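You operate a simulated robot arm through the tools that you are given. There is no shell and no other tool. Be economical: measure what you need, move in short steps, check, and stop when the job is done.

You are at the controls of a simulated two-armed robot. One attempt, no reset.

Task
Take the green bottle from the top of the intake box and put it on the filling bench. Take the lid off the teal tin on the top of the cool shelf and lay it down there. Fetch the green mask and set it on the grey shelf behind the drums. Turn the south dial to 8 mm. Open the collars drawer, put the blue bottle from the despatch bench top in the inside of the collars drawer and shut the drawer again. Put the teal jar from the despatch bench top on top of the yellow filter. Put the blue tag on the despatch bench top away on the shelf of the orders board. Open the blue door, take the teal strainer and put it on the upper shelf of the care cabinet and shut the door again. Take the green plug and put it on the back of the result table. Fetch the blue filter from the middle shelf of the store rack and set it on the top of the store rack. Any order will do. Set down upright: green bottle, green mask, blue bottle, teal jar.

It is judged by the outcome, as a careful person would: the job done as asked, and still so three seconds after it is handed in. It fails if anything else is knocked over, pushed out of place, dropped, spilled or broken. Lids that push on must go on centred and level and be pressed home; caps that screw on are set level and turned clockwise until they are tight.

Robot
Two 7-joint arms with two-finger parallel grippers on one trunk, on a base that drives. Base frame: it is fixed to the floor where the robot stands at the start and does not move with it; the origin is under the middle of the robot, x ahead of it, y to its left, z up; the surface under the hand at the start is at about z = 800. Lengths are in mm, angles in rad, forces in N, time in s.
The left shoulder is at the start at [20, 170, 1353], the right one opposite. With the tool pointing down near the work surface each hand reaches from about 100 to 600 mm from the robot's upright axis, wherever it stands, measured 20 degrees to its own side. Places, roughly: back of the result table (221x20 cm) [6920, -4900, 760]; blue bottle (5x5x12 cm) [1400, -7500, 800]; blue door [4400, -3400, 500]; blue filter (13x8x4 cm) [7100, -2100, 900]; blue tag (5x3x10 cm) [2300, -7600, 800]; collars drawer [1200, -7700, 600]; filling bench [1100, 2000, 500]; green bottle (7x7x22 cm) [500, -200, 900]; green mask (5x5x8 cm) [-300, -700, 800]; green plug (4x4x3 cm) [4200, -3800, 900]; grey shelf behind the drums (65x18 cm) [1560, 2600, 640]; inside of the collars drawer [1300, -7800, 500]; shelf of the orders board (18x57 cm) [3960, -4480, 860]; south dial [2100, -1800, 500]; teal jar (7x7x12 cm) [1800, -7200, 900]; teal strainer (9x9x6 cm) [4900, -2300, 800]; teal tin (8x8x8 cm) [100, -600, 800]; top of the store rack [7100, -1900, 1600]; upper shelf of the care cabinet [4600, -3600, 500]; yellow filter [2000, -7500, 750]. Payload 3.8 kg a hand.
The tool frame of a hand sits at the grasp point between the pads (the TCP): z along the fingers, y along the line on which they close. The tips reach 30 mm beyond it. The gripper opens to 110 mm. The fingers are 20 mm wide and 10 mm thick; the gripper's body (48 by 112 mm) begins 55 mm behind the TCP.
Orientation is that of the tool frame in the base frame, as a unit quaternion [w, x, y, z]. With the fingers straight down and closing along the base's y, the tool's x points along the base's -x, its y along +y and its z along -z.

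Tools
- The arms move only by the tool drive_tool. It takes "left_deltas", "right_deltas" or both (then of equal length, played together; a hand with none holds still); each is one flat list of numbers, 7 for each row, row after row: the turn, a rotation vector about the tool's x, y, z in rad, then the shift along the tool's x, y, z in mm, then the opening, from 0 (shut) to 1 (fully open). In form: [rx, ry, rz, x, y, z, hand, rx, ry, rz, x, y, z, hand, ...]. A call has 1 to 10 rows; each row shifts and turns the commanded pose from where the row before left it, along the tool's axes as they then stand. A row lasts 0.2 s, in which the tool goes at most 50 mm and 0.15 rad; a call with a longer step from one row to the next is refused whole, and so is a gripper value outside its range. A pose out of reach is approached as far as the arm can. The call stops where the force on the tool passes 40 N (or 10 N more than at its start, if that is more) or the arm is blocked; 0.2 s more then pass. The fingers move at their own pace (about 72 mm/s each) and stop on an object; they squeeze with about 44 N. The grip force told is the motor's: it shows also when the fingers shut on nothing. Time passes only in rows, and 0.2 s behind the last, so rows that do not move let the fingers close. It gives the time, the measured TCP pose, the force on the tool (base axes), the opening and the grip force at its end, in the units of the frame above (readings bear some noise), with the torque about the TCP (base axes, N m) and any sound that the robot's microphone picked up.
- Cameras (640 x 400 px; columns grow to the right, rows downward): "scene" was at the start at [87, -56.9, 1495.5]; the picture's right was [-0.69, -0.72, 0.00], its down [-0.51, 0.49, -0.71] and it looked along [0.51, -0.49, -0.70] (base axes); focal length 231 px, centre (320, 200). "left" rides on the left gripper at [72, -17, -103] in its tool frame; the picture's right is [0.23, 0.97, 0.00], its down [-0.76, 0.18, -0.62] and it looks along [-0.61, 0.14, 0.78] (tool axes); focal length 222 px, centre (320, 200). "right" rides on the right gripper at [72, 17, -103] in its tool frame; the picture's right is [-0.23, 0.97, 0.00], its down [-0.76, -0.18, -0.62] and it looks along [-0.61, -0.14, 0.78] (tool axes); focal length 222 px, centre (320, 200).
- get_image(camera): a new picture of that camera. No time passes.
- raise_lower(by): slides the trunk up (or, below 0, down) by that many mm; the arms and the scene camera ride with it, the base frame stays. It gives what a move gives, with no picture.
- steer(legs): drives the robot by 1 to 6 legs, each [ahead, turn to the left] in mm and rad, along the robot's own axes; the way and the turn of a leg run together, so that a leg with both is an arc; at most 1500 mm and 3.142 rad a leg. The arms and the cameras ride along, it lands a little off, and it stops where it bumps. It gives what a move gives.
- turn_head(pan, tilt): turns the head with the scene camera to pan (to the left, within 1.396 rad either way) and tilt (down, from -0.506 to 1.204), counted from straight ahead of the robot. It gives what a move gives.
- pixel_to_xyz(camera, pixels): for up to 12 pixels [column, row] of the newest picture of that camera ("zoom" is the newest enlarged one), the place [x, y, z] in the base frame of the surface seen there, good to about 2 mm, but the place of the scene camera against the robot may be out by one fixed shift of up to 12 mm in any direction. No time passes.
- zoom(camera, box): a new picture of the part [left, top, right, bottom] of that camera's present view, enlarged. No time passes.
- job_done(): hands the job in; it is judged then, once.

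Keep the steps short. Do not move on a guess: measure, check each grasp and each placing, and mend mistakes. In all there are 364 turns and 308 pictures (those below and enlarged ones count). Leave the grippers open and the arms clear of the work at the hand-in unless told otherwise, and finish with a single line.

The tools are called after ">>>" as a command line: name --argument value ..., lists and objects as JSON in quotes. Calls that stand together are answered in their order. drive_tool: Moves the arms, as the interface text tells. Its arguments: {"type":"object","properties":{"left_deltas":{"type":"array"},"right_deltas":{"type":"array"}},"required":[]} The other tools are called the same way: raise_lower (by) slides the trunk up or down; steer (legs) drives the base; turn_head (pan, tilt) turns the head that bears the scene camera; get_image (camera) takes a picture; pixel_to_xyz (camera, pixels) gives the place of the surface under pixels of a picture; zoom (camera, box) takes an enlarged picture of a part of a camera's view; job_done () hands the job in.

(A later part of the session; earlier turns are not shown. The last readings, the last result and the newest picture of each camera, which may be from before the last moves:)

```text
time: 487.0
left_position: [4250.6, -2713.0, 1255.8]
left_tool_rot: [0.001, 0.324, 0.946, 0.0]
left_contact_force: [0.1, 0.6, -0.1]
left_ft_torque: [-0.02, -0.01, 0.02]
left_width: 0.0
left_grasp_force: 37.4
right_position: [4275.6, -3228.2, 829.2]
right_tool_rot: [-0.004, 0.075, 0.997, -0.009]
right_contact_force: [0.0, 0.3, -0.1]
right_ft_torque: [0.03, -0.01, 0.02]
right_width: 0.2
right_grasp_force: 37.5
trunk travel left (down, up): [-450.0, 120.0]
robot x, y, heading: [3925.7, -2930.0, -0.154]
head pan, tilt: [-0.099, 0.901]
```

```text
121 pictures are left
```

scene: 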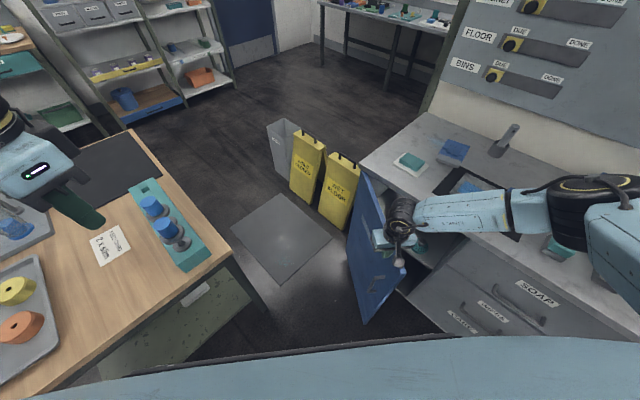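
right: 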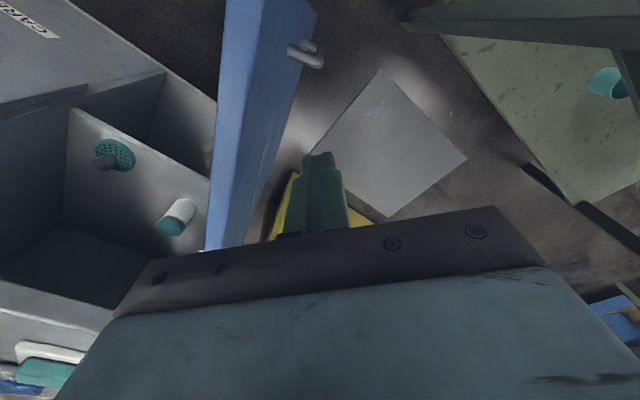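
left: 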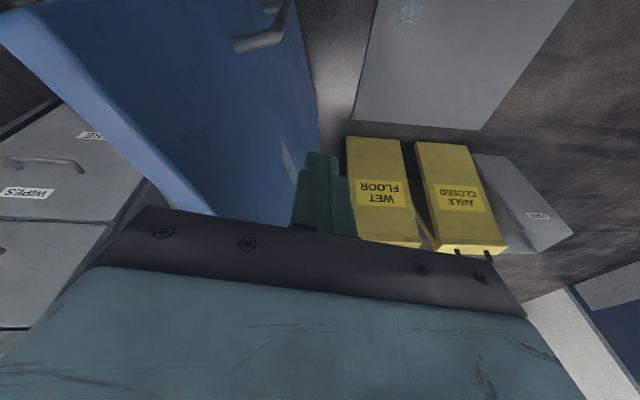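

The door follows, now about 30° open. I keep pushing.

>>> drive_tool --right_deltas '[0, 0, 0, -3.8, -14.8, 0, 0, 0, 0, 0, -3.8, -14.8, 0, 0, 0, 0, 0, -3.8, -14.8, 0, 0, 0, 0, 0, -3.8, -14.8, 0, 0, 0, 0, 0, -3.8, -14.8, 0, 0, 0, 0, 0, -3.8, -14.8, 0, 0, 0, 0, 0, -3.8, -14.8, 0, 0, 0, 0, 0, -3.8, -14.8, 0, 0, 0, 0, 0, -6, -12, 0, 0, 0, 0, 0, -6, -12, 0, 0]'

>>> get_image --camera "scene"

>>> get_image --camera "right"

```text
time: 489.2
left_position: [4253.1, -2711.7, 1255.8]
left_tool_rot: [0.001, 0.324, 0.946, 0.001]
left_contact_force: [0.2, -0.3, -0.3]
left_ft_torque: [0.01, 0.02, 0.02]
left_width: 0.2
left_grasp_force: 37.7
right_position: [4298.7, -3377.8, 831.6]
right_tool_rot: [-0.004, 0.075, 0.997, -0.009]
right_contact_force: [-0.4, 0.0, 0.2]
right_ft_torque: [-0.01, -0.04, 0.01]
right_width: 0.0
right_grasp_force: 37.5
trunk travel left (down, up): [-450.0, 120.0]
robot x, y, heading: [3926.4, -2929.5, -0.15]
head pan, tilt: [-0.099, 0.901]
```

```text
120 pictures are left
```

scene: 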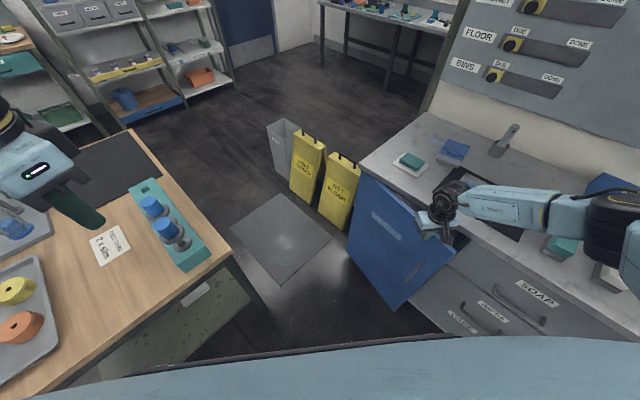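

```text
119 pictures are left
```

right: 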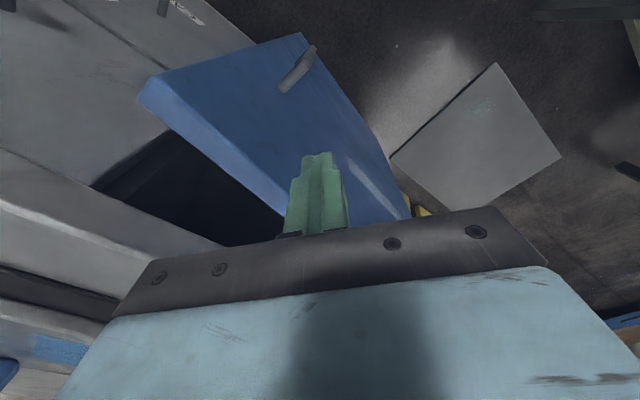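

Door about 15–20° open; farther is out of reach from here. I lift the hand, turn the robot back to face the cabinet and come 120 mm nearer.

>>> drive_tool --right_deltas '[0, 0, 0, 0, 10, -45, 0, 0, 0, 0, 10, 20, -40, 0, 0, 0, 0, 10, 40, -20, 0, 0, 0, 0, 10, 45, 0, 0, 0, 0, 0, 10, 45, 0, 0]'

>>> steer --legs '[[0, -0.87], [110, 0]]'

>>> turn_head --pan 0.0 --tilt 0.9

>>> get_image --camera "scene"

```text
time: 490.4
left_position: [4253.7, -2710.5, 1254.8]
left_tool_rot: [0.001, 0.324, 0.946, 0.0]
left_contact_force: [0.2, -0.3, 0.5]
left_ft_torque: [0.01, 0.0, 0.01]
left_width: 0.0
left_grasp_force: 38.2
right_position: [4283.2, -3208.1, 938.7]
right_tool_rot: [-0.004, 0.075, 0.997, -0.009]
right_contact_force: [-0.8, -0.6, 0.3]
right_ft_torque: [0.0, 0.02, -0.03]
right_width: 0.0
right_grasp_force: 37.5
trunk travel left (down, up): [-450.0, 120.0]
robot x, y, heading: [3926.4, -2931.3, -0.153]
head pan, tilt: [-0.099, 0.901]
```

```text
time: 493.8
left_position: [4358.9, -3134.1, 1256.0]
left_tool_rot: [0.001, 0.696, 0.718, -0.001]
left_contact_force: [-0.1, -0.7, -0.7]
left_ft_torque: [-0.01, 0.05, -0.03]
left_width: 0.1
left_grasp_force: 37.4
right_position: [3994.8, -3473.9, 937.3]
right_tool_rot: [-0.009, 0.493, 0.87, -0.006]
right_contact_force: [-0.1, 0.3, -0.4]
right_ft_torque: [-0.03, 0.02, 0.0]
right_width: 0.0
right_grasp_force: 37.7
trunk travel left (down, up): [-450.0, 120.0]
robot x, y, heading: [3985.4, -3019.0, -1.028]
head pan, tilt: [-0.099, 0.901]
```

```text
time: 494.5
left_position: [4357.4, -3133.4, 1255.6]
left_tool_rot: [0.001, 0.696, 0.718, -0.001]
left_contact_force: [0.2, 0.2, -0.1]
left_ft_torque: [0.01, 0.01, -0.02]
left_width: 0.1
left_grasp_force: 37.9
right_position: [3994.8, -3472.7, 938.4]
right_tool_rot: [-0.008, 0.493, 0.87, -0.006]
right_contact_force: [0.3, 0.0, 0.7]
right_ft_torque: [0.01, -0.03, 0.0]
right_width: 0.0
right_grasp_force: 37.5
trunk travel left (down, up): [-450.0, 120.0]
robot x, y, heading: [3986.1, -3023.1, -1.028]
head pan, tilt: [0.0, 0.901]
```

```text
118 pictures are left
```

scene: 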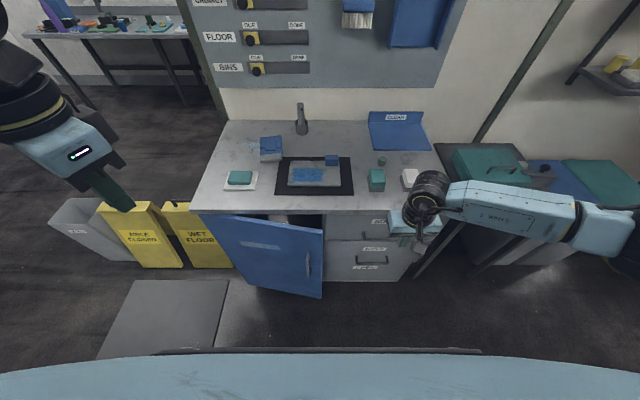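

The door is nearly shut. The right hand comes back before it to push it home.

>>> drive_tool --right_deltas '[0, 0, 0, 0, 46, 0, 0, 0, 0, 0, 0, 46, 0, 0, 0, 0, 0, 0, 46, 0, 0, 0, 0, 0, 0, 46, 0, 0, 0, 0, 0, 0, 46, 0, 0, 0, 0, 0, 0, 46, 0, 0, 0, 0, 0, 0, 40, 0, 0, 0, 0, 0, 0, 0, 48, 0, 0, 0, 0, 0, 0, 48, 0, 0, 0, 0, 0, 0, 48, 0]'

>>> drive_tool --right_deltas '[0, 0, 0, -14, 0, 0, 0, 0, 0, 0, -14, 0, 0, 0, 0, 0, 0, -14, 0, 0, 0, 0, 0, 0, -12, 0, 0, 0, 0, 0, 0, -12, 0, 0, 0, 0, 0, 0, -12, 0, 0, 0, 0, 0, 0, -12, 0, 0, 0, 0, 0, 0, -12, 0, 0, 0]'

>>> get_image --camera "scene"

```text
time: 496.9
left_position: [4357.9, -3133.7, 1254.5]
left_tool_rot: [0.0, 0.696, 0.718, -0.001]
left_contact_force: [-0.2, 0.5, -0.9]
left_ft_torque: [-0.03, 0.02, -0.02]
left_width: 0.0
left_grasp_force: 37.9
right_position: [4221.9, -3370.3, 779.2]
right_tool_rot: [-0.017, 0.524, 0.851, -0.038]
right_contact_force: [1.0, 0.1, 0.3]
right_ft_torque: [0.01, 0.01, 0.0]
right_width: 0.2
right_grasp_force: 37.3
right hand out of reach, approached as far as the arm can: row 10
trunk travel left (down, up): [-450.0, 120.0]
robot x, y, heading: [3982.4, -3025.8, -1.033]
head pan, tilt: [0.0, 0.901]
stopped in row 10 (right hand): the arm was blocked; the commanded pose is now the measured one
```

```text
time: 498.7
left_position: [4359.1, -3133.6, 1256.0]
left_tool_rot: [0.001, 0.697, 0.718, 0.0]
left_contact_force: [-0.7, 0.8, -0.8]
left_ft_torque: [0.01, 0.01, -0.01]
left_width: 0.0
left_grasp_force: 37.4
right_position: [4211.4, -3413.4, 793.7]
right_tool_rot: [-0.018, 0.52, 0.853, -0.035]
right_contact_force: [0.8, 0.3, 0.4]
right_ft_torque: [-0.02, 0.0, 0.0]
right_width: 0.0
right_grasp_force: 37.6
right hand out of reach, approached as far as the arm can: row 1, 2, 3, 4, 5, 6, 7, 8
trunk travel left (down, up): [-450.0, 120.0]
robot x, y, heading: [3984.4, -3023.7, -1.039]
head pan, tilt: [0.0, 0.901]
```

```text
117 pictures are left
```

scene: 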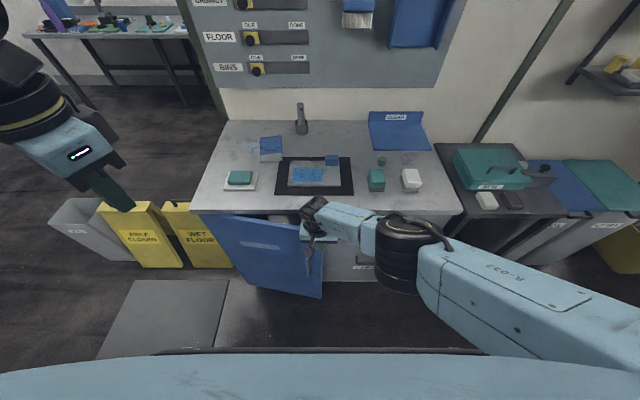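

The right arm is cramped there. I raise and retract it, and use the left hand (trunk up, so its elbow stays high).

>>> drive_tool --right_deltas '[0, 0, 0, 0, -10, -45, 0, 0, 0, 0, 0, -10, -45, 0, 0, 0, 0, 20, -30, -30, 0, 0, 0, 0, 30, -35, -10, 0, 0, 0, 0, 30, -35, 0, 0, 0, 0, 0, 30, -35, 0, 0, 0, 0, 0, 30, -35, 0, 0]' --left_deltas '[0, 0, 0, 0, 0, 0, 0, 0, 0, 0, 0, 0, 0, 0, 0, 0, 0, 0, 0, 0, 0, 0, 0, 0, 0, 0, 0, 0, 0, 0, 0, 0, 0, 45, 0, 0, 0, 0, 0, 0, 45, 0, 0, 0, 0, 0, 0, 45, 0]'

>>> drive_tool --left_deltas '[0, 0, 0, -30, -25, 20, 0, 0, 0, 0, -30, -25, 20, 0, 0, 0, 0, -30, -25, 20, 0, 0, 0, 0, -30, -25, 20, 0, 0, 0, 0, 0, -25, 40, 0, 0, 0, 0, 0, 0, 48, 0, 0, 0, 0, 0, 0, 48, 0, 0, 0, 0, 0, 0, 48, 0, 0, 0, 0, 0, 0, 40, 0]'

>>> get_image --camera "scene"

```text
time: 500.3
left_position: [4356.4, -3134.8, 1118.7]
left_tool_rot: [0.001, 0.696, 0.718, 0.0]
left_contact_force: [0.3, 0.5, 0.0]
left_ft_torque: [0.02, -0.04, 0.01]
left_width: 0.0
left_grasp_force: 37.6
right_position: [3985.4, -3367.2, 939.6]
right_tool_rot: [-0.017, 0.521, 0.853, -0.034]
right_contact_force: [-0.1, -0.5, -0.6]
right_ft_torque: [-0.01, -0.02, -0.05]
right_width: 0.1
right_grasp_force: 37.8
trunk travel left (down, up): [-450.0, 120.0]
robot x, y, heading: [3985.3, -3025.8, -1.039]
head pan, tilt: [0.0, 0.901]
```

```text
time: 502.3
left_position: [4239.0, -3254.1, 814.1]
left_tool_rot: [0.002, 0.696, 0.718, 0.0]
left_contact_force: [0.3, 0.3, -0.2]
left_ft_torque: [0.01, -0.02, 0.01]
left_width: 0.1
left_grasp_force: 37.8
right_position: [3987.1, -3368.5, 938.6]
right_tool_rot: [-0.018, 0.52, 0.853, -0.035]
right_contact_force: [-0.7, -1.3, -0.5]
right_ft_torque: [-0.01, 0.0, -0.02]
right_width: 0.0
right_grasp_force: 37.7
trunk travel left (down, up): [-450.0, 120.0]
robot x, y, heading: [3987.3, -3020.8, -1.035]
head pan, tilt: [0.0, 0.901]
```

```text
116 pictures are left
```

scene: 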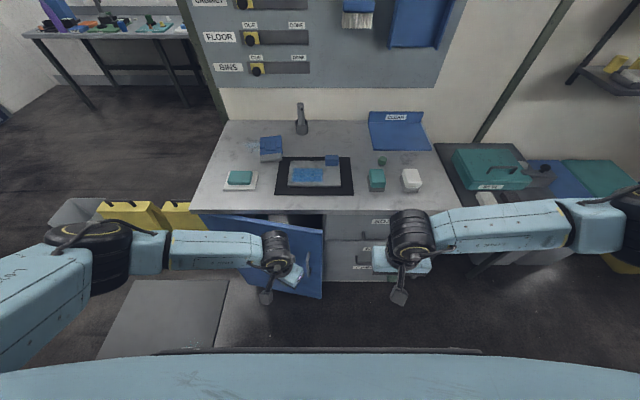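

In front of the door. I lower a little and push it home, slowly at the end.

>>> drive_tool --left_deltas '[0, 0, 0, 0, 0, 30, 0, 0, 0, 0, -26, 14.6, 0, 0, 0, 0, 0, -26, 14.6, 0, 0, 0, 0, 0, -26, 14.6, 0, 0, 0, 0, 0, -10, 5.8, 0, 0, 0, 0, 0, -10, 5.8, 0, 0, 0, 0, 0, -10, 5.8, 0, 0, 0, 0, 0, -10, 5.8, 0, 0, 0, 0, 0, -10, 5.8, 0, 0, 0, 0, 0, -10, 5.8, 0, 0]'

>>> drive_tool --left_deltas '[0, 0, 0, -10, 5.8, 0, 0, 0, 0, 0, -8, 4.5, 0, 0, 0, 0, 0, -8, 4.5, 0, 0, 0, 0, 0, -6, 3.4, 0, 0, 0, 0, 0, -6, 3.4, 0, 0, 0, 0, 0, -6, 3.4, 0, 0, 0, 0, 0, -6, 3.4, 0, 0]'

>>> get_image --camera "scene"

```text
time: 504.5
left_position: [4318.0, -3388.2, 786.7]
left_tool_rot: [0.002, 0.696, 0.718, 0.0]
left_contact_force: [0.2, 0.0, -0.1]
left_ft_torque: [0.02, 0.02, -0.01]
left_width: 0.1
left_grasp_force: 38.0
left hand out of reach, approached as far as the arm can: row 10
right_position: [3987.1, -3368.3, 938.7]
right_tool_rot: [-0.017, 0.521, 0.853, -0.036]
right_contact_force: [0.3, -0.3, -0.7]
right_ft_torque: [-0.01, 0.01, 0.03]
right_width: 0.0
right_grasp_force: 37.9
trunk travel left (down, up): [-450.0, 120.0]
robot x, y, heading: [3986.3, -3022.6, -1.036]
head pan, tilt: [0.0, 0.901]
```

```text
time: 506.1
left_position: [4318.8, -3389.0, 786.4]
left_tool_rot: [0.001, 0.697, 0.717, 0.0]
left_contact_force: [0.0, 0.2, 0.0]
left_ft_torque: [0.0, 0.0, 0.01]
left_width: 0.0
left_grasp_force: 38.1
left hand out of reach, approached as far as the arm can: row 1, 2, 3, 4, 5, 6, 7
right_position: [3986.9, -3368.5, 939.3]
right_tool_rot: [-0.018, 0.52, 0.853, -0.035]
right_contact_force: [0.3, -0.1, 0.0]
right_ft_torque: [0.0, -0.03, 0.0]
right_width: 0.1
right_grasp_force: 37.8
trunk travel left (down, up): [-450.0, 120.0]
robot x, y, heading: [3986.6, -3024.8, -1.036]
head pan, tilt: [0.0, 0.901]
```

```text
115 pictures are left
```

scene: 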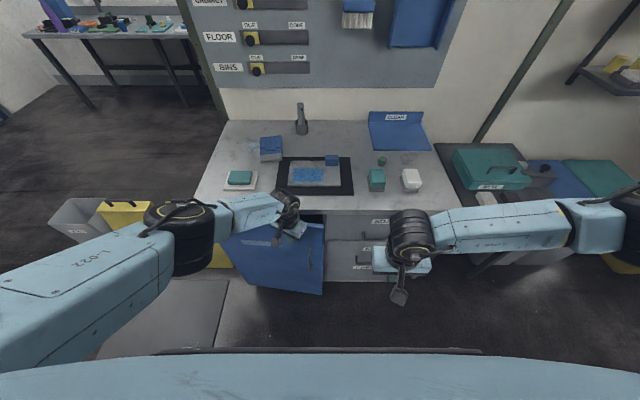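

At the reach limit (n -5129). I raise the hand 30 mm so that its body passes over the counter, and drive forward to shut the door with it.

>>> drive_tool --left_deltas '[0, 0, 0, 5, 0, -30, 0]'

>>> steer --legs '[[50, 0]]'

>>> get_image --camera "scene"

```text
time: 506.5
left_position: [4317.5, -3383.4, 817.1]
left_tool_rot: [0.001, 0.696, 0.718, 0.0]
left_contact_force: [0.6, -0.2, -0.4]
left_ft_torque: [-0.03, 0.0, 0.02]
left_width: 0.0
left_grasp_force: 37.6
right_position: [3987.8, -3369.2, 938.7]
right_tool_rot: [-0.017, 0.521, 0.853, -0.035]
right_contact_force: [0.1, -0.7, 0.6]
right_ft_torque: [0.0, 0.01, -0.01]
right_width: 0.3
right_grasp_force: 37.8
trunk travel left (down, up): [-450.0, 120.0]
robot x, y, heading: [3984.7, -3024.1, -1.034]
head pan, tilt: [0.0, 0.901]
```

```text
time: 507.6
left_position: [4339.7, -3424.8, 815.7]
left_tool_rot: [-0.006, 0.695, 0.719, 0.003]
left_contact_force: [-1.2, 0.4, 0.0]
left_ft_torque: [0.0, -0.04, 0.04]
left_width: 0.0
left_grasp_force: 37.7
right_position: [4015.0, -3413.3, 938.2]
right_tool_rot: [-0.018, 0.521, 0.853, -0.035]
right_contact_force: [0.5, -1.0, 0.0]
right_ft_torque: [0.01, 0.01, 0.03]
right_width: 0.1
right_grasp_force: 37.9
trunk travel left (down, up): [-450.0, 120.0]
robot x, y, heading: [4013.9, -3068.0, -1.036]
head pan, tilt: [0.0, 0.901]
stopped in leg 1: the force on the tool passed its limit at 62 N (the readings are from after the stop); the commanded pose is now the measured one
```

```text
114 pictures are left
```

scene: 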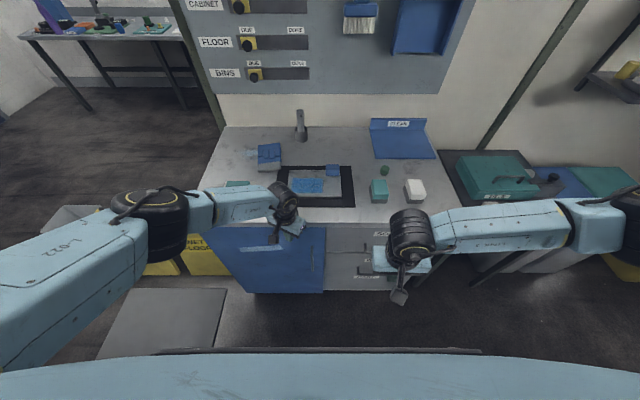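

>>> drive_tool --left_deltas '[0, 0, 0, -2.6, 1.5, 0, 0, 0, 0, 0, -3.5, 2, 0, 0, 0, 0, 0, -3.5, 2, 0, 0, 0, 0, 0, -3.5, 2, 0, 0, 0, 0, 0, -3.5, 2, 0, 0, 0, 0, 0, -3.5, 2, 0, 0, 0, 0, 0, -3.5, 2, 0, 0, 0, 0, 0, -3.5, 2, 0, 0, 0, 0, 0, -3.5, 2, 0, 0, 0, 0, 0, -3.5, 2, 0, 0]'

>>> zoom --camera "scene" --box '[200, 180, 440, 310]'

```text
time: 508.5
left_position: [4342.4, -3426.7, 812.4]
left_tool_rot: [-0.016, 0.697, 0.717, 0.007]
left_contact_force: [-6.5, 17.1, 6.7]
left_ft_torque: [-0.83, -0.46, 0.13]
left_width: 0.0
left_grasp_force: 37.3
right_position: [4013.5, -3410.7, 939.6]
right_tool_rot: [-0.017, 0.521, 0.853, -0.035]
right_contact_force: [0.3, -0.6, -0.1]
right_ft_torque: [0.02, 0.0, -0.02]
right_width: 0.0
right_grasp_force: 38.0
trunk travel left (down, up): [-450.0, 120.0]
robot x, y, heading: [4009.1, -3067.2, -1.032]
head pan, tilt: [0.0, 0.901]
stopped in row 4 (left hand): the force on the tool passed its limit at 43 N (the readings are from after the stop); the commanded pose is now the measured one
```

```text
2.67 times, centred on (320, 245) of scene
```

zoom: 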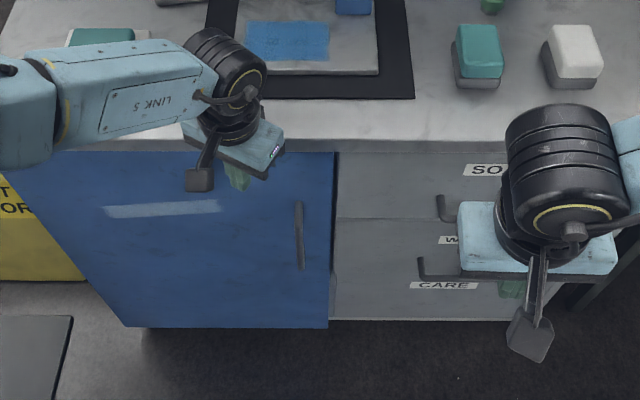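

>>> pixel_to_xyz --camera "zoom" --pixels '[[320, 250], [320, 300], [200, 250], [120, 280], [400, 230], [400, 310], [360, 180], [320, 170]]'

```text
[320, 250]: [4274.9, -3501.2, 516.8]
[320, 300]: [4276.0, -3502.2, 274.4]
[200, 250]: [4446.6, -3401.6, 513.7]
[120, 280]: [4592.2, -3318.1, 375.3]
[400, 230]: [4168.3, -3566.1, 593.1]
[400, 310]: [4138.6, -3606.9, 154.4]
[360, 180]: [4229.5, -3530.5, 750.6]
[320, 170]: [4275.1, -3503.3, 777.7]
```

The door face is flush again (n -5202 all along): shut. I withdraw both hands and shift the robot to reach the green plug on the counter.

>>> drive_tool --left_deltas '[0, 0, 0, 8, -5, -10, 0, 0, 0, 0, 0, 0, -45, 0.5, 0, 0, 0, 0, 0, -45, 1, 0, 0, 0, 0, 0, -45, 1, 0, 0, 0, 30, 0, -40, 1, 0, 0, 0, 40, 10, -25, 1, 0, 0, 0, 45, 10, 0, 1, 0, 0, 0, 45, 10, 0, 1]' --right_deltas '[0, 0, 0, 0, 0, 0, 0.5, 0, 0, 0, 0, 0, -40, 1, 0, 0, 0, 0, 0, -40, 1, 0, 0, 0, 0, 0, -40, 1, 0, 0, 0, 0, 0, 0, 1, 0, 0, 0, 0, 0, 0, 1, 0, 0, 0, 0, 0, 0, 1, 0, 0, 0, 0, 0, 0, 1]'

>>> steer --legs '[[0, -0.79], [215, 0], [0, 0.79]]'

>>> get_image --camera "scene"

```text
time: 510.3
left_position: [4362.2, -3267.1, 1029.9]
left_tool_rot: [-0.011, 0.697, 0.717, 0.006]
left_contact_force: [0.5, -0.6, 0.6]
left_ft_torque: [0.02, 0.02, 0.0]
left_width: 109.9
left_grasp_force: 0.0
right_position: [4024.7, -3403.3, 1061.7]
right_tool_rot: [-0.016, 0.521, 0.853, -0.035]
right_contact_force: [0.6, 0.2, 0.2]
right_ft_torque: [0.01, 0.01, 0.02]
right_width: 110.1
right_grasp_force: 0.0
trunk travel left (down, up): [-450.0, 120.0]
robot x, y, heading: [4013.9, -3069.8, -1.036]
head pan, tilt: [0.0, 0.901]
```

```text
time: 516.1
left_position: [4314.7, -3469.7, 1031.2]
left_tool_rot: [-0.012, 0.691, 0.723, 0.006]
left_contact_force: [0.5, -0.2, 0.4]
left_ft_torque: [0.0, 0.0, -0.02]
left_width: 110.4
left_grasp_force: 0.1
right_position: [3978.5, -3610.9, 1061.3]
right_tool_rot: [-0.018, 0.513, 0.857, -0.035]
right_contact_force: [-0.7, -0.2, 0.7]
right_ft_torque: [0.03, 0.0, -0.03]
right_width: 109.5
right_grasp_force: 0.0
trunk travel left (down, up): [-450.0, 120.0]
robot x, y, heading: [3958.9, -3278.7, -1.015]
head pan, tilt: [0.0, 0.901]
```

```text
112 pictures are left
```

scene: 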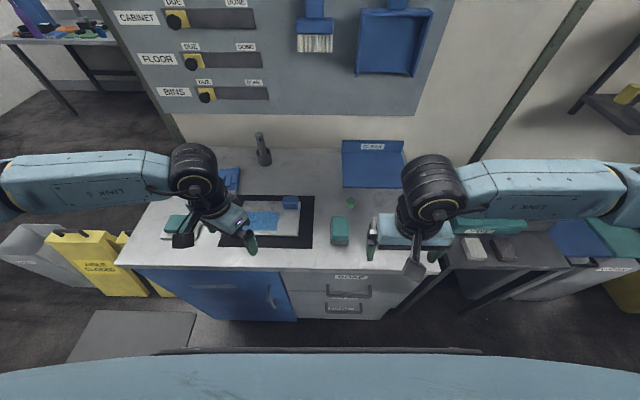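

>>> drive_tool --right_deltas '[-0.078, 0.005, 0, 0, 0, 0, 1, 0, 0, 0, -41.5, 14.6, 0, 0.8, 0, 0, 0, -41.5, 14.6, 0, 0.8, 0, 0, 0, -41.5, 14.6, 0, 0.8, 0, 0, 0, -41.5, 14.6, 0, 0.8, 0, 0, 0, -41.5, 14.6, 0, 0.8, 0, 0, 0, -41.5, 14.6, 0, 0.8]'

>>> get_image --camera "right"

>>> zoom --camera "right" --box '[220, 30, 420, 155]'

```text
time: 517.7
left_position: [4316.7, -3471.3, 1030.2]
left_tool_rot: [-0.013, 0.691, 0.723, 0.005]
left_contact_force: [0.2, -0.2, 0.2]
left_ft_torque: [0.01, 0.0, -0.02]
left_width: 110.1
left_grasp_force: 0.0
right_position: [4172.9, -3787.3, 1062.2]
right_tool_rot: [0.001, 0.513, 0.858, -0.001]
right_contact_force: [0.3, -0.1, -0.8]
right_ft_torque: [-0.02, 0.01, -0.01]
right_width: 88.1
right_grasp_force: 0.1
trunk travel left (down, up): [-450.0, 120.0]
robot x, y, heading: [3962.7, -3271.8, -1.021]
head pan, tilt: [0.0, 0.901]
```

```text
111 pictures are left
```

right: 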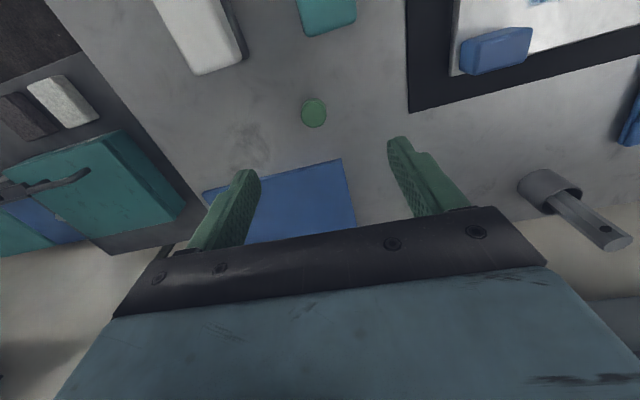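

```text
3.20 times, centred on (320, 92) of right
```

zoom: 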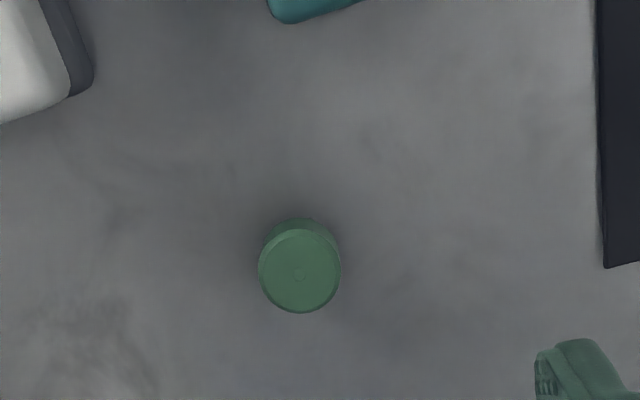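

>>> pixel_to_xyz --camera "zoom" --pixels '[[299, 270], [265, 265], [335, 265], [299, 235], [299, 305], [450, 100], [200, 200]]'

```text
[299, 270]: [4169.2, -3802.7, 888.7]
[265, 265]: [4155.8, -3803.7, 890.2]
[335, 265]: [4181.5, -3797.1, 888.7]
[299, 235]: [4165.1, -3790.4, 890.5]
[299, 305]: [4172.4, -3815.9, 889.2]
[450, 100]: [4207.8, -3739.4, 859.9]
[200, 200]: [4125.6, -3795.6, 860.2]
```

>>> pixel_to_xyz --camera "right" --pixels '[[300, 170], [340, 165], [290, 220], [340, 225], [215, 192]]'

```text
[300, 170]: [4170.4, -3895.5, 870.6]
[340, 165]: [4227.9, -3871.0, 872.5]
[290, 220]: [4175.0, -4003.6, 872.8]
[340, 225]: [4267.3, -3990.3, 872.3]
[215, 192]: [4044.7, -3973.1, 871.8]
```

The tray behind is flat and 90 mm away. I centre over the plug (4169,-3802), go down to z 893 and close.

>>> drive_tool --right_deltas '[0, 0, 0, -11.2, -10.9, 30, 0.6, 0, 0, 0, 0, 0, 45, 0.6, 0, 0, 0, 0, 0, 45, 0.6, 0, 0, 0, 0, 0, 35, 0.6, 0, 0, 0, 0, 0, 14, 0.6, 0, 0, 0, 0, 0, 0, 0, 0, 0, 0, 0, 0, 0, 0, 0, 0, 0, 0, 0, 0, 0]'

>>> get_image --camera "right"

```text
time: 519.5
left_position: [4315.9, -3469.3, 1030.9]
left_tool_rot: [-0.012, 0.69, 0.724, 0.006]
left_contact_force: [-0.7, 1.0, 0.0]
left_ft_torque: [-0.02, -0.01, 0.01]
left_width: 110.1
left_grasp_force: 0.0
right_position: [4168.3, -3805.0, 892.1]
right_tool_rot: [0.0, 0.514, 0.858, -0.001]
right_contact_force: [-0.4, 0.6, -0.2]
right_ft_torque: [-0.04, 0.02, -0.02]
right_width: 30.6
right_grasp_force: 43.9
trunk travel left (down, up): [-450.0, 120.0]
robot x, y, heading: [3960.3, -3273.8, -1.015]
head pan, tilt: [0.0, 0.901]
```

```text
109 pictures are left
```

right: 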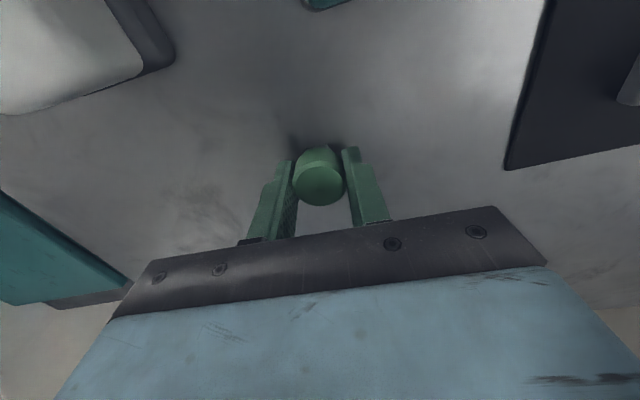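

Plug held (30.6 mm). I lift it, pull in, and drive round the table by the north aisle toward the result table.

>>> drive_tool --right_deltas '[0, 0, 0, 0, 0, -20, 0, 0, 0, 0, 0, 0, -45, 0, 0, 0, 0, 0, 0, -45, 0, 0, 0, 0, 0, 0, -45, 0, 0, 0, 0, 20, 0, -40, 0, 0, 0, 0, 45, -10, -10, 0, 0, 0, 0, 45, -10, 0, 0, 0, 0, 0, 45, -10, 0, 0, 0, 0, 0, 45, -10, 0, 0]' --left_deltas '[0, 0, 0, 0, 0, -45, 1, 0, 0, 0, 0, 0, -45, 1, 0, 0, 0, 0, 0, -45, 1, 0, 0, 0, 0, 0, 0, 1, 0, 0, 0, 0, 0, 0, 1, 0, 0, 0, 0, 0, 0, 1, 0, 0, 0, 0, 0, 0, 1, 0, 0, 0, 0, 0, 0, 1, 0, 0, 0, 0, 0, 0, 1]'

>>> steer --legs '[[-400, 0], [0, 2.9], [1100, 0], [0, -1.33]]'

```text
time: 521.5
left_position: [4316.1, -3473.7, 1166.9]
left_tool_rot: [-0.013, 0.69, 0.724, 0.007]
left_contact_force: [0.2, 0.5, -0.4]
left_ft_torque: [-0.04, -0.02, 0.0]
left_width: 110.0
left_grasp_force: 0.1
right_position: [4036.8, -3649.5, 1098.0]
right_tool_rot: [0.001, 0.515, 0.857, -0.001]
right_contact_force: [0.7, -0.2, -0.1]
right_ft_torque: [-0.01, 0.02, 0.01]
right_width: 30.5
right_grasp_force: 43.4
trunk travel left (down, up): [-450.0, 120.0]
robot x, y, heading: [3962.4, -3278.4, -1.015]
head pan, tilt: [0.0, 0.901]
```

```text
time: 539.3
left_position: [3572.2, -1526.1, 1167.4]
left_tool_rot: [-0.013, -0.047, 0.999, -0.004]
left_contact_force: [0.5, 0.0, -0.1]
left_ft_torque: [0.0, 0.02, 0.01]
left_width: 110.1
left_grasp_force: 0.1
right_position: [3760.4, -1795.6, 1097.6]
right_tool_rot: [0.001, -0.266, 0.964, 0.0]
right_contact_force: [-0.1, -0.9, -0.7]
right_ft_torque: [-0.03, 0.0, -0.02]
right_width: 30.6
right_grasp_force: 44.0
trunk travel left (down, up): [-450.0, 120.0]
robot x, y, heading: [3389.1, -1892.3, 0.598]
head pan, tilt: [0.0, 0.901]
```

>>> steer --legs '[[0, -0.045], [960, 0], [960, 0], [0, -1.571], [1300, 0], [1300, 0]]'

>>> turn_head --pan -0.2 --tilt 0.5

>>> get_image --camera "scene"

```text
time: 565.5
left_position: [6790.5, -3228.1, 1165.3]
left_tool_rot: [-0.013, 0.69, 0.723, 0.007]
left_contact_force: [-0.7, 0.0, 0.6]
left_ft_torque: [0.03, 0.0, -0.01]
left_width: 109.9
left_grasp_force: 0.0
right_position: [6514.0, -3403.8, 1096.6]
right_tool_rot: [0.0, 0.514, 0.858, -0.001]
right_contact_force: [-1.1, 0.2, -1.4]
right_ft_torque: [0.02, -0.03, 0.02]
right_width: 30.2
right_grasp_force: 43.6
trunk travel left (down, up): [-450.0, 120.0]
robot x, y, heading: [6431.0, -3028.4, -1.023]
head pan, tilt: [0.0, 0.901]
```

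```text
time: 566.4
left_position: [6790.1, -3228.1, 1166.6]
left_tool_rot: [-0.012, 0.69, 0.723, 0.006]
left_contact_force: [0.5, -0.4, 0.3]
left_ft_torque: [0.03, 0.0, 0.01]
left_width: 110.0
left_grasp_force: 0.0
right_position: [6512.2, -3403.5, 1097.0]
right_tool_rot: [0.001, 0.514, 0.858, 0.0]
right_contact_force: [-0.4, -1.3, -0.9]
right_ft_torque: [0.0, 0.04, -0.02]
right_width: 30.5
right_grasp_force: 44.2
trunk travel left (down, up): [-450.0, 120.0]
robot x, y, heading: [6428.7, -3025.4, -1.022]
head pan, tilt: [-0.201, 0.499]
```

```text
108 pictures are left
```

scene: 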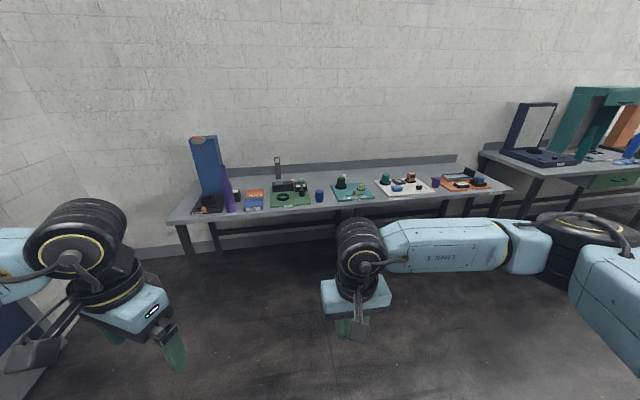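

>>> zoom --camera "scene" --box '[170, 130, 510, 230]'

>>> pixel_to_xyz --camera "scene" --pixels '[[325, 176], [360, 173], [320, 205], [400, 170], [250, 182], [440, 168], [330, 165], [310, 180], [420, 200], [200, 218]]'

```text
1.88 times, centred on (340, 180) of scene
```

zoom: 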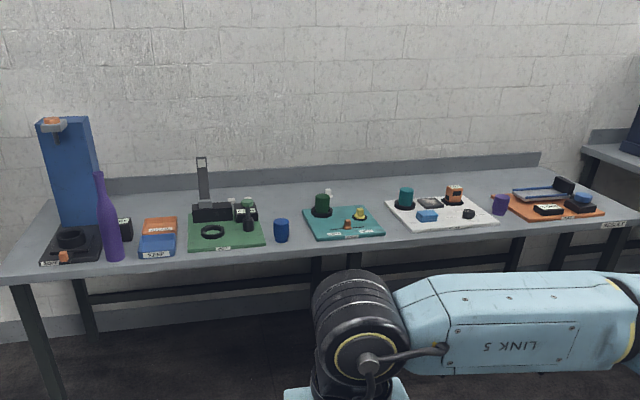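

```text
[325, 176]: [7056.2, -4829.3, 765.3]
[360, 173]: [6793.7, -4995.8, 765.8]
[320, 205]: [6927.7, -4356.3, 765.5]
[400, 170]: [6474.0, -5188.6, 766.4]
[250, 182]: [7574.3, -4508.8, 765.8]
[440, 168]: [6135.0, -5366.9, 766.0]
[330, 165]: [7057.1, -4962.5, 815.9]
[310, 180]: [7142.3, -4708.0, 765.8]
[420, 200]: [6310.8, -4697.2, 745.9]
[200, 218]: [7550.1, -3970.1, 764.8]
```

The back strip (n -7663…-7863) is free around t 3560. I drive up to the table.

>>> steer --legs '[[0, -0.18], [1130, 0], [0, 0.175]]'

>>> turn_head --pan -0.25 --tilt 0.8

>>> get_image --camera "scene"

```text
time: 573.5
left_position: [7188.7, -4275.4, 1165.7]
left_tool_rot: [-0.013, 0.697, 0.717, 0.006]
left_contact_force: [0.5, 0.7, 0.1]
left_ft_torque: [0.01, 0.0, 0.02]
left_width: 110.4
left_grasp_force: 0.0
right_position: [6907.2, -4447.4, 1097.7]
right_tool_rot: [0.001, 0.522, 0.853, 0.0]
right_contact_force: [0.9, 0.1, 0.2]
right_ft_torque: [0.0, 0.01, -0.05]
right_width: 30.2
right_grasp_force: 44.4
trunk travel left (down, up): [-450.0, 120.0]
robot x, y, heading: [6834.3, -4071.7, -1.033]
head pan, tilt: [-0.201, 0.499]
```

```text
time: 574.3
left_position: [7187.5, -4275.4, 1166.4]
left_tool_rot: [-0.013, 0.697, 0.717, 0.007]
left_contact_force: [-0.2, 0.3, -0.1]
left_ft_torque: [0.02, 0.01, -0.02]
left_width: 109.9
left_grasp_force: 0.1
right_position: [6907.5, -4447.5, 1096.1]
right_tool_rot: [0.001, 0.522, 0.853, 0.0]
right_contact_force: [-1.0, 0.1, -0.2]
right_ft_torque: [0.01, 0.03, 0.0]
right_width: 30.4
right_grasp_force: 44.4
trunk travel left (down, up): [-450.0, 120.0]
robot x, y, heading: [6833.6, -4069.9, -1.036]
head pan, tilt: [-0.25, 0.799]
```

```text
106 pictures are left
```

scene: 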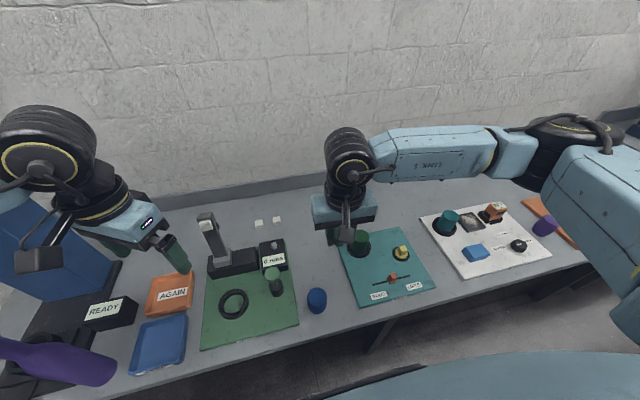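

Reach is best at shoulder height, so I drive 40 mm nearer, stretch the arm out at this height, and will then lower the trunk. The left hand goes up first.

>>> steer --legs '[[40, 0]]'

>>> drive_tool --right_deltas '[0, 0, 0, -47.3, -6.8, 0, 0, 0, 0, 0, -47.3, -6.8, 0, 0, 0, 0, 0, -47.3, -6.8, 0, 0, 0, 0, 0, -47.3, -6.8, 0, 0, 0, 0, 0, -47.3, -6.8, 0, 0, 0, 0, 0, -47.3, -6.8, 0, 0]' --left_deltas '[0, 0, 0, 30, 0, -40, 1, 0, 0, 0, 30, 0, -40, 1, 0, 0, 0, 30, 0, -40, 1, 0, 0, 0, 0, 0, -45, 1, 0, 0, 0, 0, 0, -45, 1, 0, 0, 0, 0, 0, -45, 1]'

>>> get_image --camera "right"

```text
time: 575.2
left_position: [7208.9, -4311.0, 1165.6]
left_tool_rot: [-0.013, 0.697, 0.717, 0.006]
left_contact_force: [0.8, -0.8, 0.2]
left_ft_torque: [0.0, 0.02, 0.0]
left_width: 110.0
left_grasp_force: 0.1
right_position: [6928.3, -4481.8, 1097.0]
right_tool_rot: [0.001, 0.521, 0.853, 0.0]
right_contact_force: [-0.2, 0.0, -1.5]
right_ft_torque: [0.01, 0.02, -0.01]
right_width: 30.7
right_grasp_force: 44.1
trunk travel left (down, up): [-450.0, 120.0]
robot x, y, heading: [6853.2, -4104.7, -1.037]
head pan, tilt: [-0.25, 0.799]
```

```text
time: 576.6
left_position: [7208.6, -4221.5, 1423.6]
left_tool_rot: [-0.014, 0.696, 0.718, 0.005]
left_contact_force: [-0.2, -0.2, 0.7]
left_ft_torque: [-0.01, 0.01, 0.01]
left_width: 109.9
left_grasp_force: 0.1
right_position: [7021.4, -4741.7, 1095.8]
right_tool_rot: [0.0, 0.519, 0.855, -0.002]
right_contact_force: [0.5, 0.5, 0.1]
right_ft_torque: [-0.02, 0.02, 0.01]
right_width: 30.3
right_grasp_force: 44.2
right hand out of reach, approached as far as the arm can: row 6
trunk travel left (down, up): [-450.0, 120.0]
robot x, y, heading: [6853.6, -4099.9, -1.034]
head pan, tilt: [-0.25, 0.799]
```

```text
105 pictures are left
```

right: 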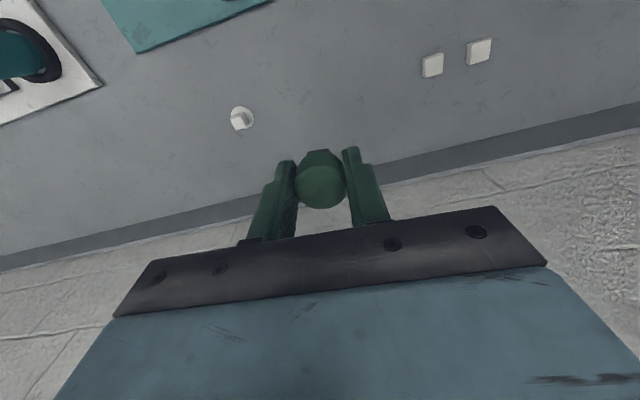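

Over the strip at n -7680; the landing point (320,78) is clear. I lower the trunk 290 mm.

>>> raise_lower --by -290

>>> drive_tool --right_deltas '[0, 0, 0, 0, 0, 6, 0, 0, 0, 0, 0, 0, 3, 0, 0, 0, 0, 0, 0, 2, 0]'

>>> get_image --camera "right"

```text
time: 579.5
left_position: [7206.4, -4223.1, 1133.6]
left_tool_rot: [-0.012, 0.696, 0.718, 0.006]
left_contact_force: [-0.4, -0.2, 0.4]
left_ft_torque: [-0.01, 0.02, 0.0]
left_width: 110.1
left_grasp_force: 0.1
right_position: [7018.1, -4744.1, 804.8]
right_tool_rot: [0.001, 0.521, 0.854, 0.0]
right_contact_force: [0.4, 0.1, -1.4]
right_ft_torque: [0.0, -0.02, -0.02]
right_width: 30.3
right_grasp_force: 43.6
trunk travel left (down, up): [-160.0, 410.0]
robot x, y, heading: [6852.6, -4102.8, -1.034]
head pan, tilt: [-0.25, 0.799]
```

```text
time: 580.3
left_position: [7205.7, -4222.6, 1132.7]
left_tool_rot: [-0.012, 0.696, 0.718, 0.006]
left_contact_force: [0.4, -0.3, -0.1]
left_ft_torque: [0.01, 0.01, -0.02]
left_width: 110.0
left_grasp_force: 0.1
right_position: [7019.7, -4745.0, 794.8]
right_tool_rot: [0.001, 0.522, 0.853, -0.001]
right_contact_force: [-0.2, -0.1, 0.6]
right_ft_torque: [0.0, -0.01, 0.0]
right_width: 30.4
right_grasp_force: 43.9
trunk travel left (down, up): [-160.0, 410.0]
robot x, y, heading: [6851.6, -4100.7, -1.038]
head pan, tilt: [-0.25, 0.799]
```

```text
104 pictures are left
```

right: 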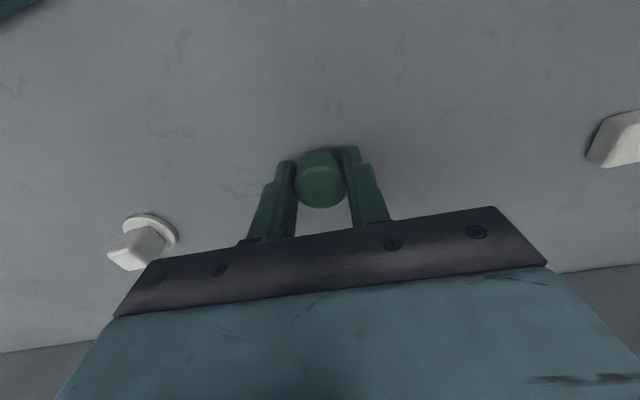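

At n -7681 it would sit just inside the strip's near edge. I raise 6 mm and drive 40 mm nearer for a safer margin.

>>> drive_tool --right_deltas '[0, 0, 0, 0, 0, -8, 0]'

>>> steer --legs '[[40, 0]]'

>>> drive_tool --right_deltas '[0, 0, 0, 0, 0, 7, 0, 0, 0, 0, 0, 0, 2, 0, 0, 0, 0, 0, 0, 1.5, 0, 0, 0, 0, 0, 0, 1.5, 0]'

```text
time: 580.7
left_position: [7206.6, -4221.8, 1133.3]
left_tool_rot: [-0.013, 0.696, 0.718, 0.006]
left_contact_force: [-0.2, 0.0, 0.0]
left_ft_torque: [-0.01, 0.0, 0.01]
left_width: 109.8
left_grasp_force: 0.1
right_position: [7019.7, -4746.3, 803.4]
right_tool_rot: [0.002, 0.522, 0.853, -0.001]
right_contact_force: [-0.3, -0.9, 0.0]
right_ft_torque: [0.03, 0.0, 0.03]
right_width: 30.3
right_grasp_force: 44.1
trunk travel left (down, up): [-160.0, 410.0]
robot x, y, heading: [6852.9, -4101.5, -1.04]
head pan, tilt: [-0.25, 0.799]
```

```text
time: 581.6
left_position: [7228.3, -4258.2, 1132.8]
left_tool_rot: [-0.013, 0.696, 0.718, 0.007]
left_contact_force: [-0.3, -0.3, 0.5]
left_ft_torque: [0.05, 0.01, 0.03]
left_width: 110.0
left_grasp_force: 0.1
right_position: [7039.9, -4779.7, 801.6]
right_tool_rot: [0.001, 0.522, 0.853, 0.0]
right_contact_force: [-0.1, -0.4, -1.3]
right_ft_torque: [0.03, 0.02, 0.03]
right_width: 30.2
right_grasp_force: 43.8
trunk travel left (down, up): [-160.0, 410.0]
robot x, y, heading: [6875.6, -4135.0, -1.034]
head pan, tilt: [-0.25, 0.799]
```

```text
time: 582.6
left_position: [7226.7, -4256.2, 1133.6]
left_tool_rot: [-0.013, 0.697, 0.717, 0.006]
left_contact_force: [0.1, -0.6, -0.2]
left_ft_torque: [0.03, 0.0, 0.0]
left_width: 110.1
left_grasp_force: 0.2
right_position: [7039.9, -4778.2, 791.9]
right_tool_rot: [0.001, 0.521, 0.854, 0.0]
right_contact_force: [0.3, -1.0, 0.4]
right_ft_torque: [-0.03, 0.0, 0.01]
right_width: 30.4
right_grasp_force: 44.3
trunk travel left (down, up): [-160.0, 410.0]
robot x, y, heading: [6878.3, -4136.3, -1.036]
head pan, tilt: [-0.25, 0.799]
```

>>> drive_tool --right_deltas '[0, 0, 0, 0, 0, 1, 0, 0, 0, 0, 0, 0, 1, 0, 0, 0, 0, 0, 0, 0, 0]'

```text
time: 583.4
left_position: [7225.9, -4255.3, 1132.8]
left_tool_rot: [-0.012, 0.696, 0.718, 0.006]
left_contact_force: [0.4, -0.7, 0.0]
left_ft_torque: [0.0, -0.02, -0.02]
left_width: 110.0
left_grasp_force: 0.0
right_position: [7040.3, -4778.4, 791.5]
right_tool_rot: [0.003, 0.522, 0.853, -0.002]
right_contact_force: [0.3, -1.5, 15.8]
right_ft_torque: [-0.09, 0.05, -0.02]
right_width: 30.3
right_grasp_force: 43.6
trunk travel left (down, up): [-160.0, 410.0]
robot x, y, heading: [6875.6, -4137.2, -1.038]
head pan, tilt: [-0.25, 0.799]
```

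Contact. Release, rise, and raise the trunk.

>>> drive_tool --right_deltas '[0, 0, 0, 0, 0, -1, 0.5, 0, 0, 0, 0, 0, 0, 0.5, 0, 0, 0, 0, 0, -20, 0.5, 0, 0, 0, 0, 0, -40, 0.5]'

>>> raise_lower --by 290

>>> get_image --camera "right"

```text
time: 584.4
left_position: [7226.3, -4256.0, 1133.5]
left_tool_rot: [-0.013, 0.696, 0.718, 0.006]
left_contact_force: [-0.3, -0.2, -0.3]
left_ft_torque: [0.03, -0.04, -0.04]
left_width: 110.2
left_grasp_force: 0.0
right_position: [7036.2, -4780.5, 851.3]
right_tool_rot: [0.0, 0.521, 0.853, -0.001]
right_contact_force: [-0.1, 0.3, 0.0]
right_ft_torque: [0.01, 0.01, -0.01]
right_width: 54.7
right_grasp_force: 0.0
trunk travel left (down, up): [-160.0, 410.0]
robot x, y, heading: [6872.8, -4138.0, -1.036]
head pan, tilt: [-0.25, 0.799]
```

```text
time: 587.3
left_position: [7226.8, -4256.9, 1423.6]
left_tool_rot: [-0.012, 0.697, 0.717, 0.006]
left_contact_force: [0.0, -0.4, 0.8]
left_ft_torque: [0.0, -0.02, 0.0]
left_width: 109.9
left_grasp_force: 0.2
right_position: [7038.0, -4780.7, 1140.7]
right_tool_rot: [0.001, 0.522, 0.853, -0.001]
right_contact_force: [-0.7, 0.0, 0.2]
right_ft_torque: [0.0, 0.01, -0.01]
right_width: 55.0
right_grasp_force: 0.1
trunk travel left (down, up): [-450.0, 120.0]
robot x, y, heading: [6878.1, -4138.5, -1.035]
head pan, tilt: [-0.25, 0.799]
```

```text
103 pictures are left
```

right: 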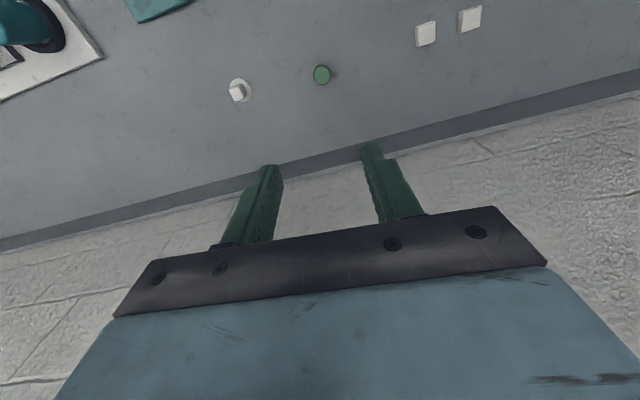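

The plug stands on the back strip (n≈-7719). Next the despatch bench, far to the west. I pull the arms in, back off, and look down that way.

>>> drive_tool --right_deltas '[0, 0, 0, 45, 0, 0, 1, 0, 0, 0, 45, 0, 0, 1, 0, 0, 0, 45, 0, 0, 1, 0, 0, 0, 45, 0, 0, 1, 0, 0, 0, 45, 0, 0, 1, 0, 0, 0, 45, 0, 0, 1]'

>>> steer --legs '[[-600, 0], [0, -1.571]]'

>>> turn_head --pan 0.0 --tilt 0.3

>>> get_image --camera "scene"

```text
time: 588.7
left_position: [7224.9, -4255.8, 1423.5]
left_tool_rot: [-0.012, 0.697, 0.717, 0.006]
left_contact_force: [1.3, -0.1, 0.8]
left_ft_torque: [-0.06, 0.0, 0.01]
left_width: 110.1
left_grasp_force: 0.0
right_position: [6910.8, -4538.2, 1143.5]
right_tool_rot: [0.001, 0.521, 0.853, -0.001]
right_contact_force: [-0.5, 0.4, -0.1]
right_ft_torque: [-0.04, -0.01, -0.01]
right_width: 110.0
right_grasp_force: 0.0
trunk travel left (down, up): [-450.0, 120.0]
robot x, y, heading: [6878.9, -4139.5, -1.039]
head pan, tilt: [-0.25, 0.799]
```

```text
time: 595.9
left_position: [6447.3, -3979.3, 1422.7]
left_tool_rot: [-0.005, 1.0, 0.016, 0.013]
left_contact_force: [0.5, 0.1, 0.9]
left_ft_torque: [-0.02, 0.02, 0.03]
left_width: 110.1
left_grasp_force: 0.1
right_position: [6165.1, -3666.1, 1142.4]
right_tool_rot: [0.0, 0.972, 0.236, -0.001]
right_contact_force: [0.1, -1.1, -0.1]
right_ft_torque: [0.0, 0.02, 0.0]
right_width: 109.9
right_grasp_force: 0.1
trunk travel left (down, up): [-450.0, 120.0]
robot x, y, heading: [6561.5, -3625.0, -2.605]
head pan, tilt: [-0.25, 0.799]
```

```text
time: 596.9
left_position: [6448.0, -3980.2, 1423.0]
left_tool_rot: [-0.004, 1.0, 0.015, 0.013]
left_contact_force: [-0.8, 0.4, -0.9]
left_ft_torque: [0.02, 0.02, -0.02]
left_width: 110.1
left_grasp_force: 0.2
right_position: [6164.9, -3666.6, 1142.3]
right_tool_rot: [0.0, 0.972, 0.236, -0.002]
right_contact_force: [-0.1, -0.5, -0.5]
right_ft_torque: [0.0, 0.01, 0.02]
right_width: 109.9
right_grasp_force: 0.0
trunk travel left (down, up): [-450.0, 120.0]
robot x, y, heading: [6561.0, -3628.6, -2.604]
head pan, tilt: [0.0, 0.3]
```

```text
102 pictures are left
```

scene: 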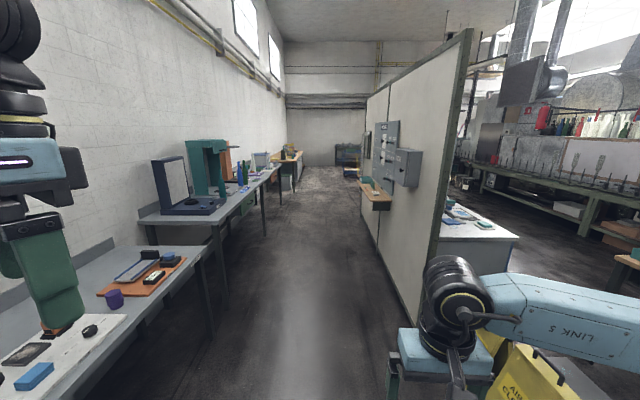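

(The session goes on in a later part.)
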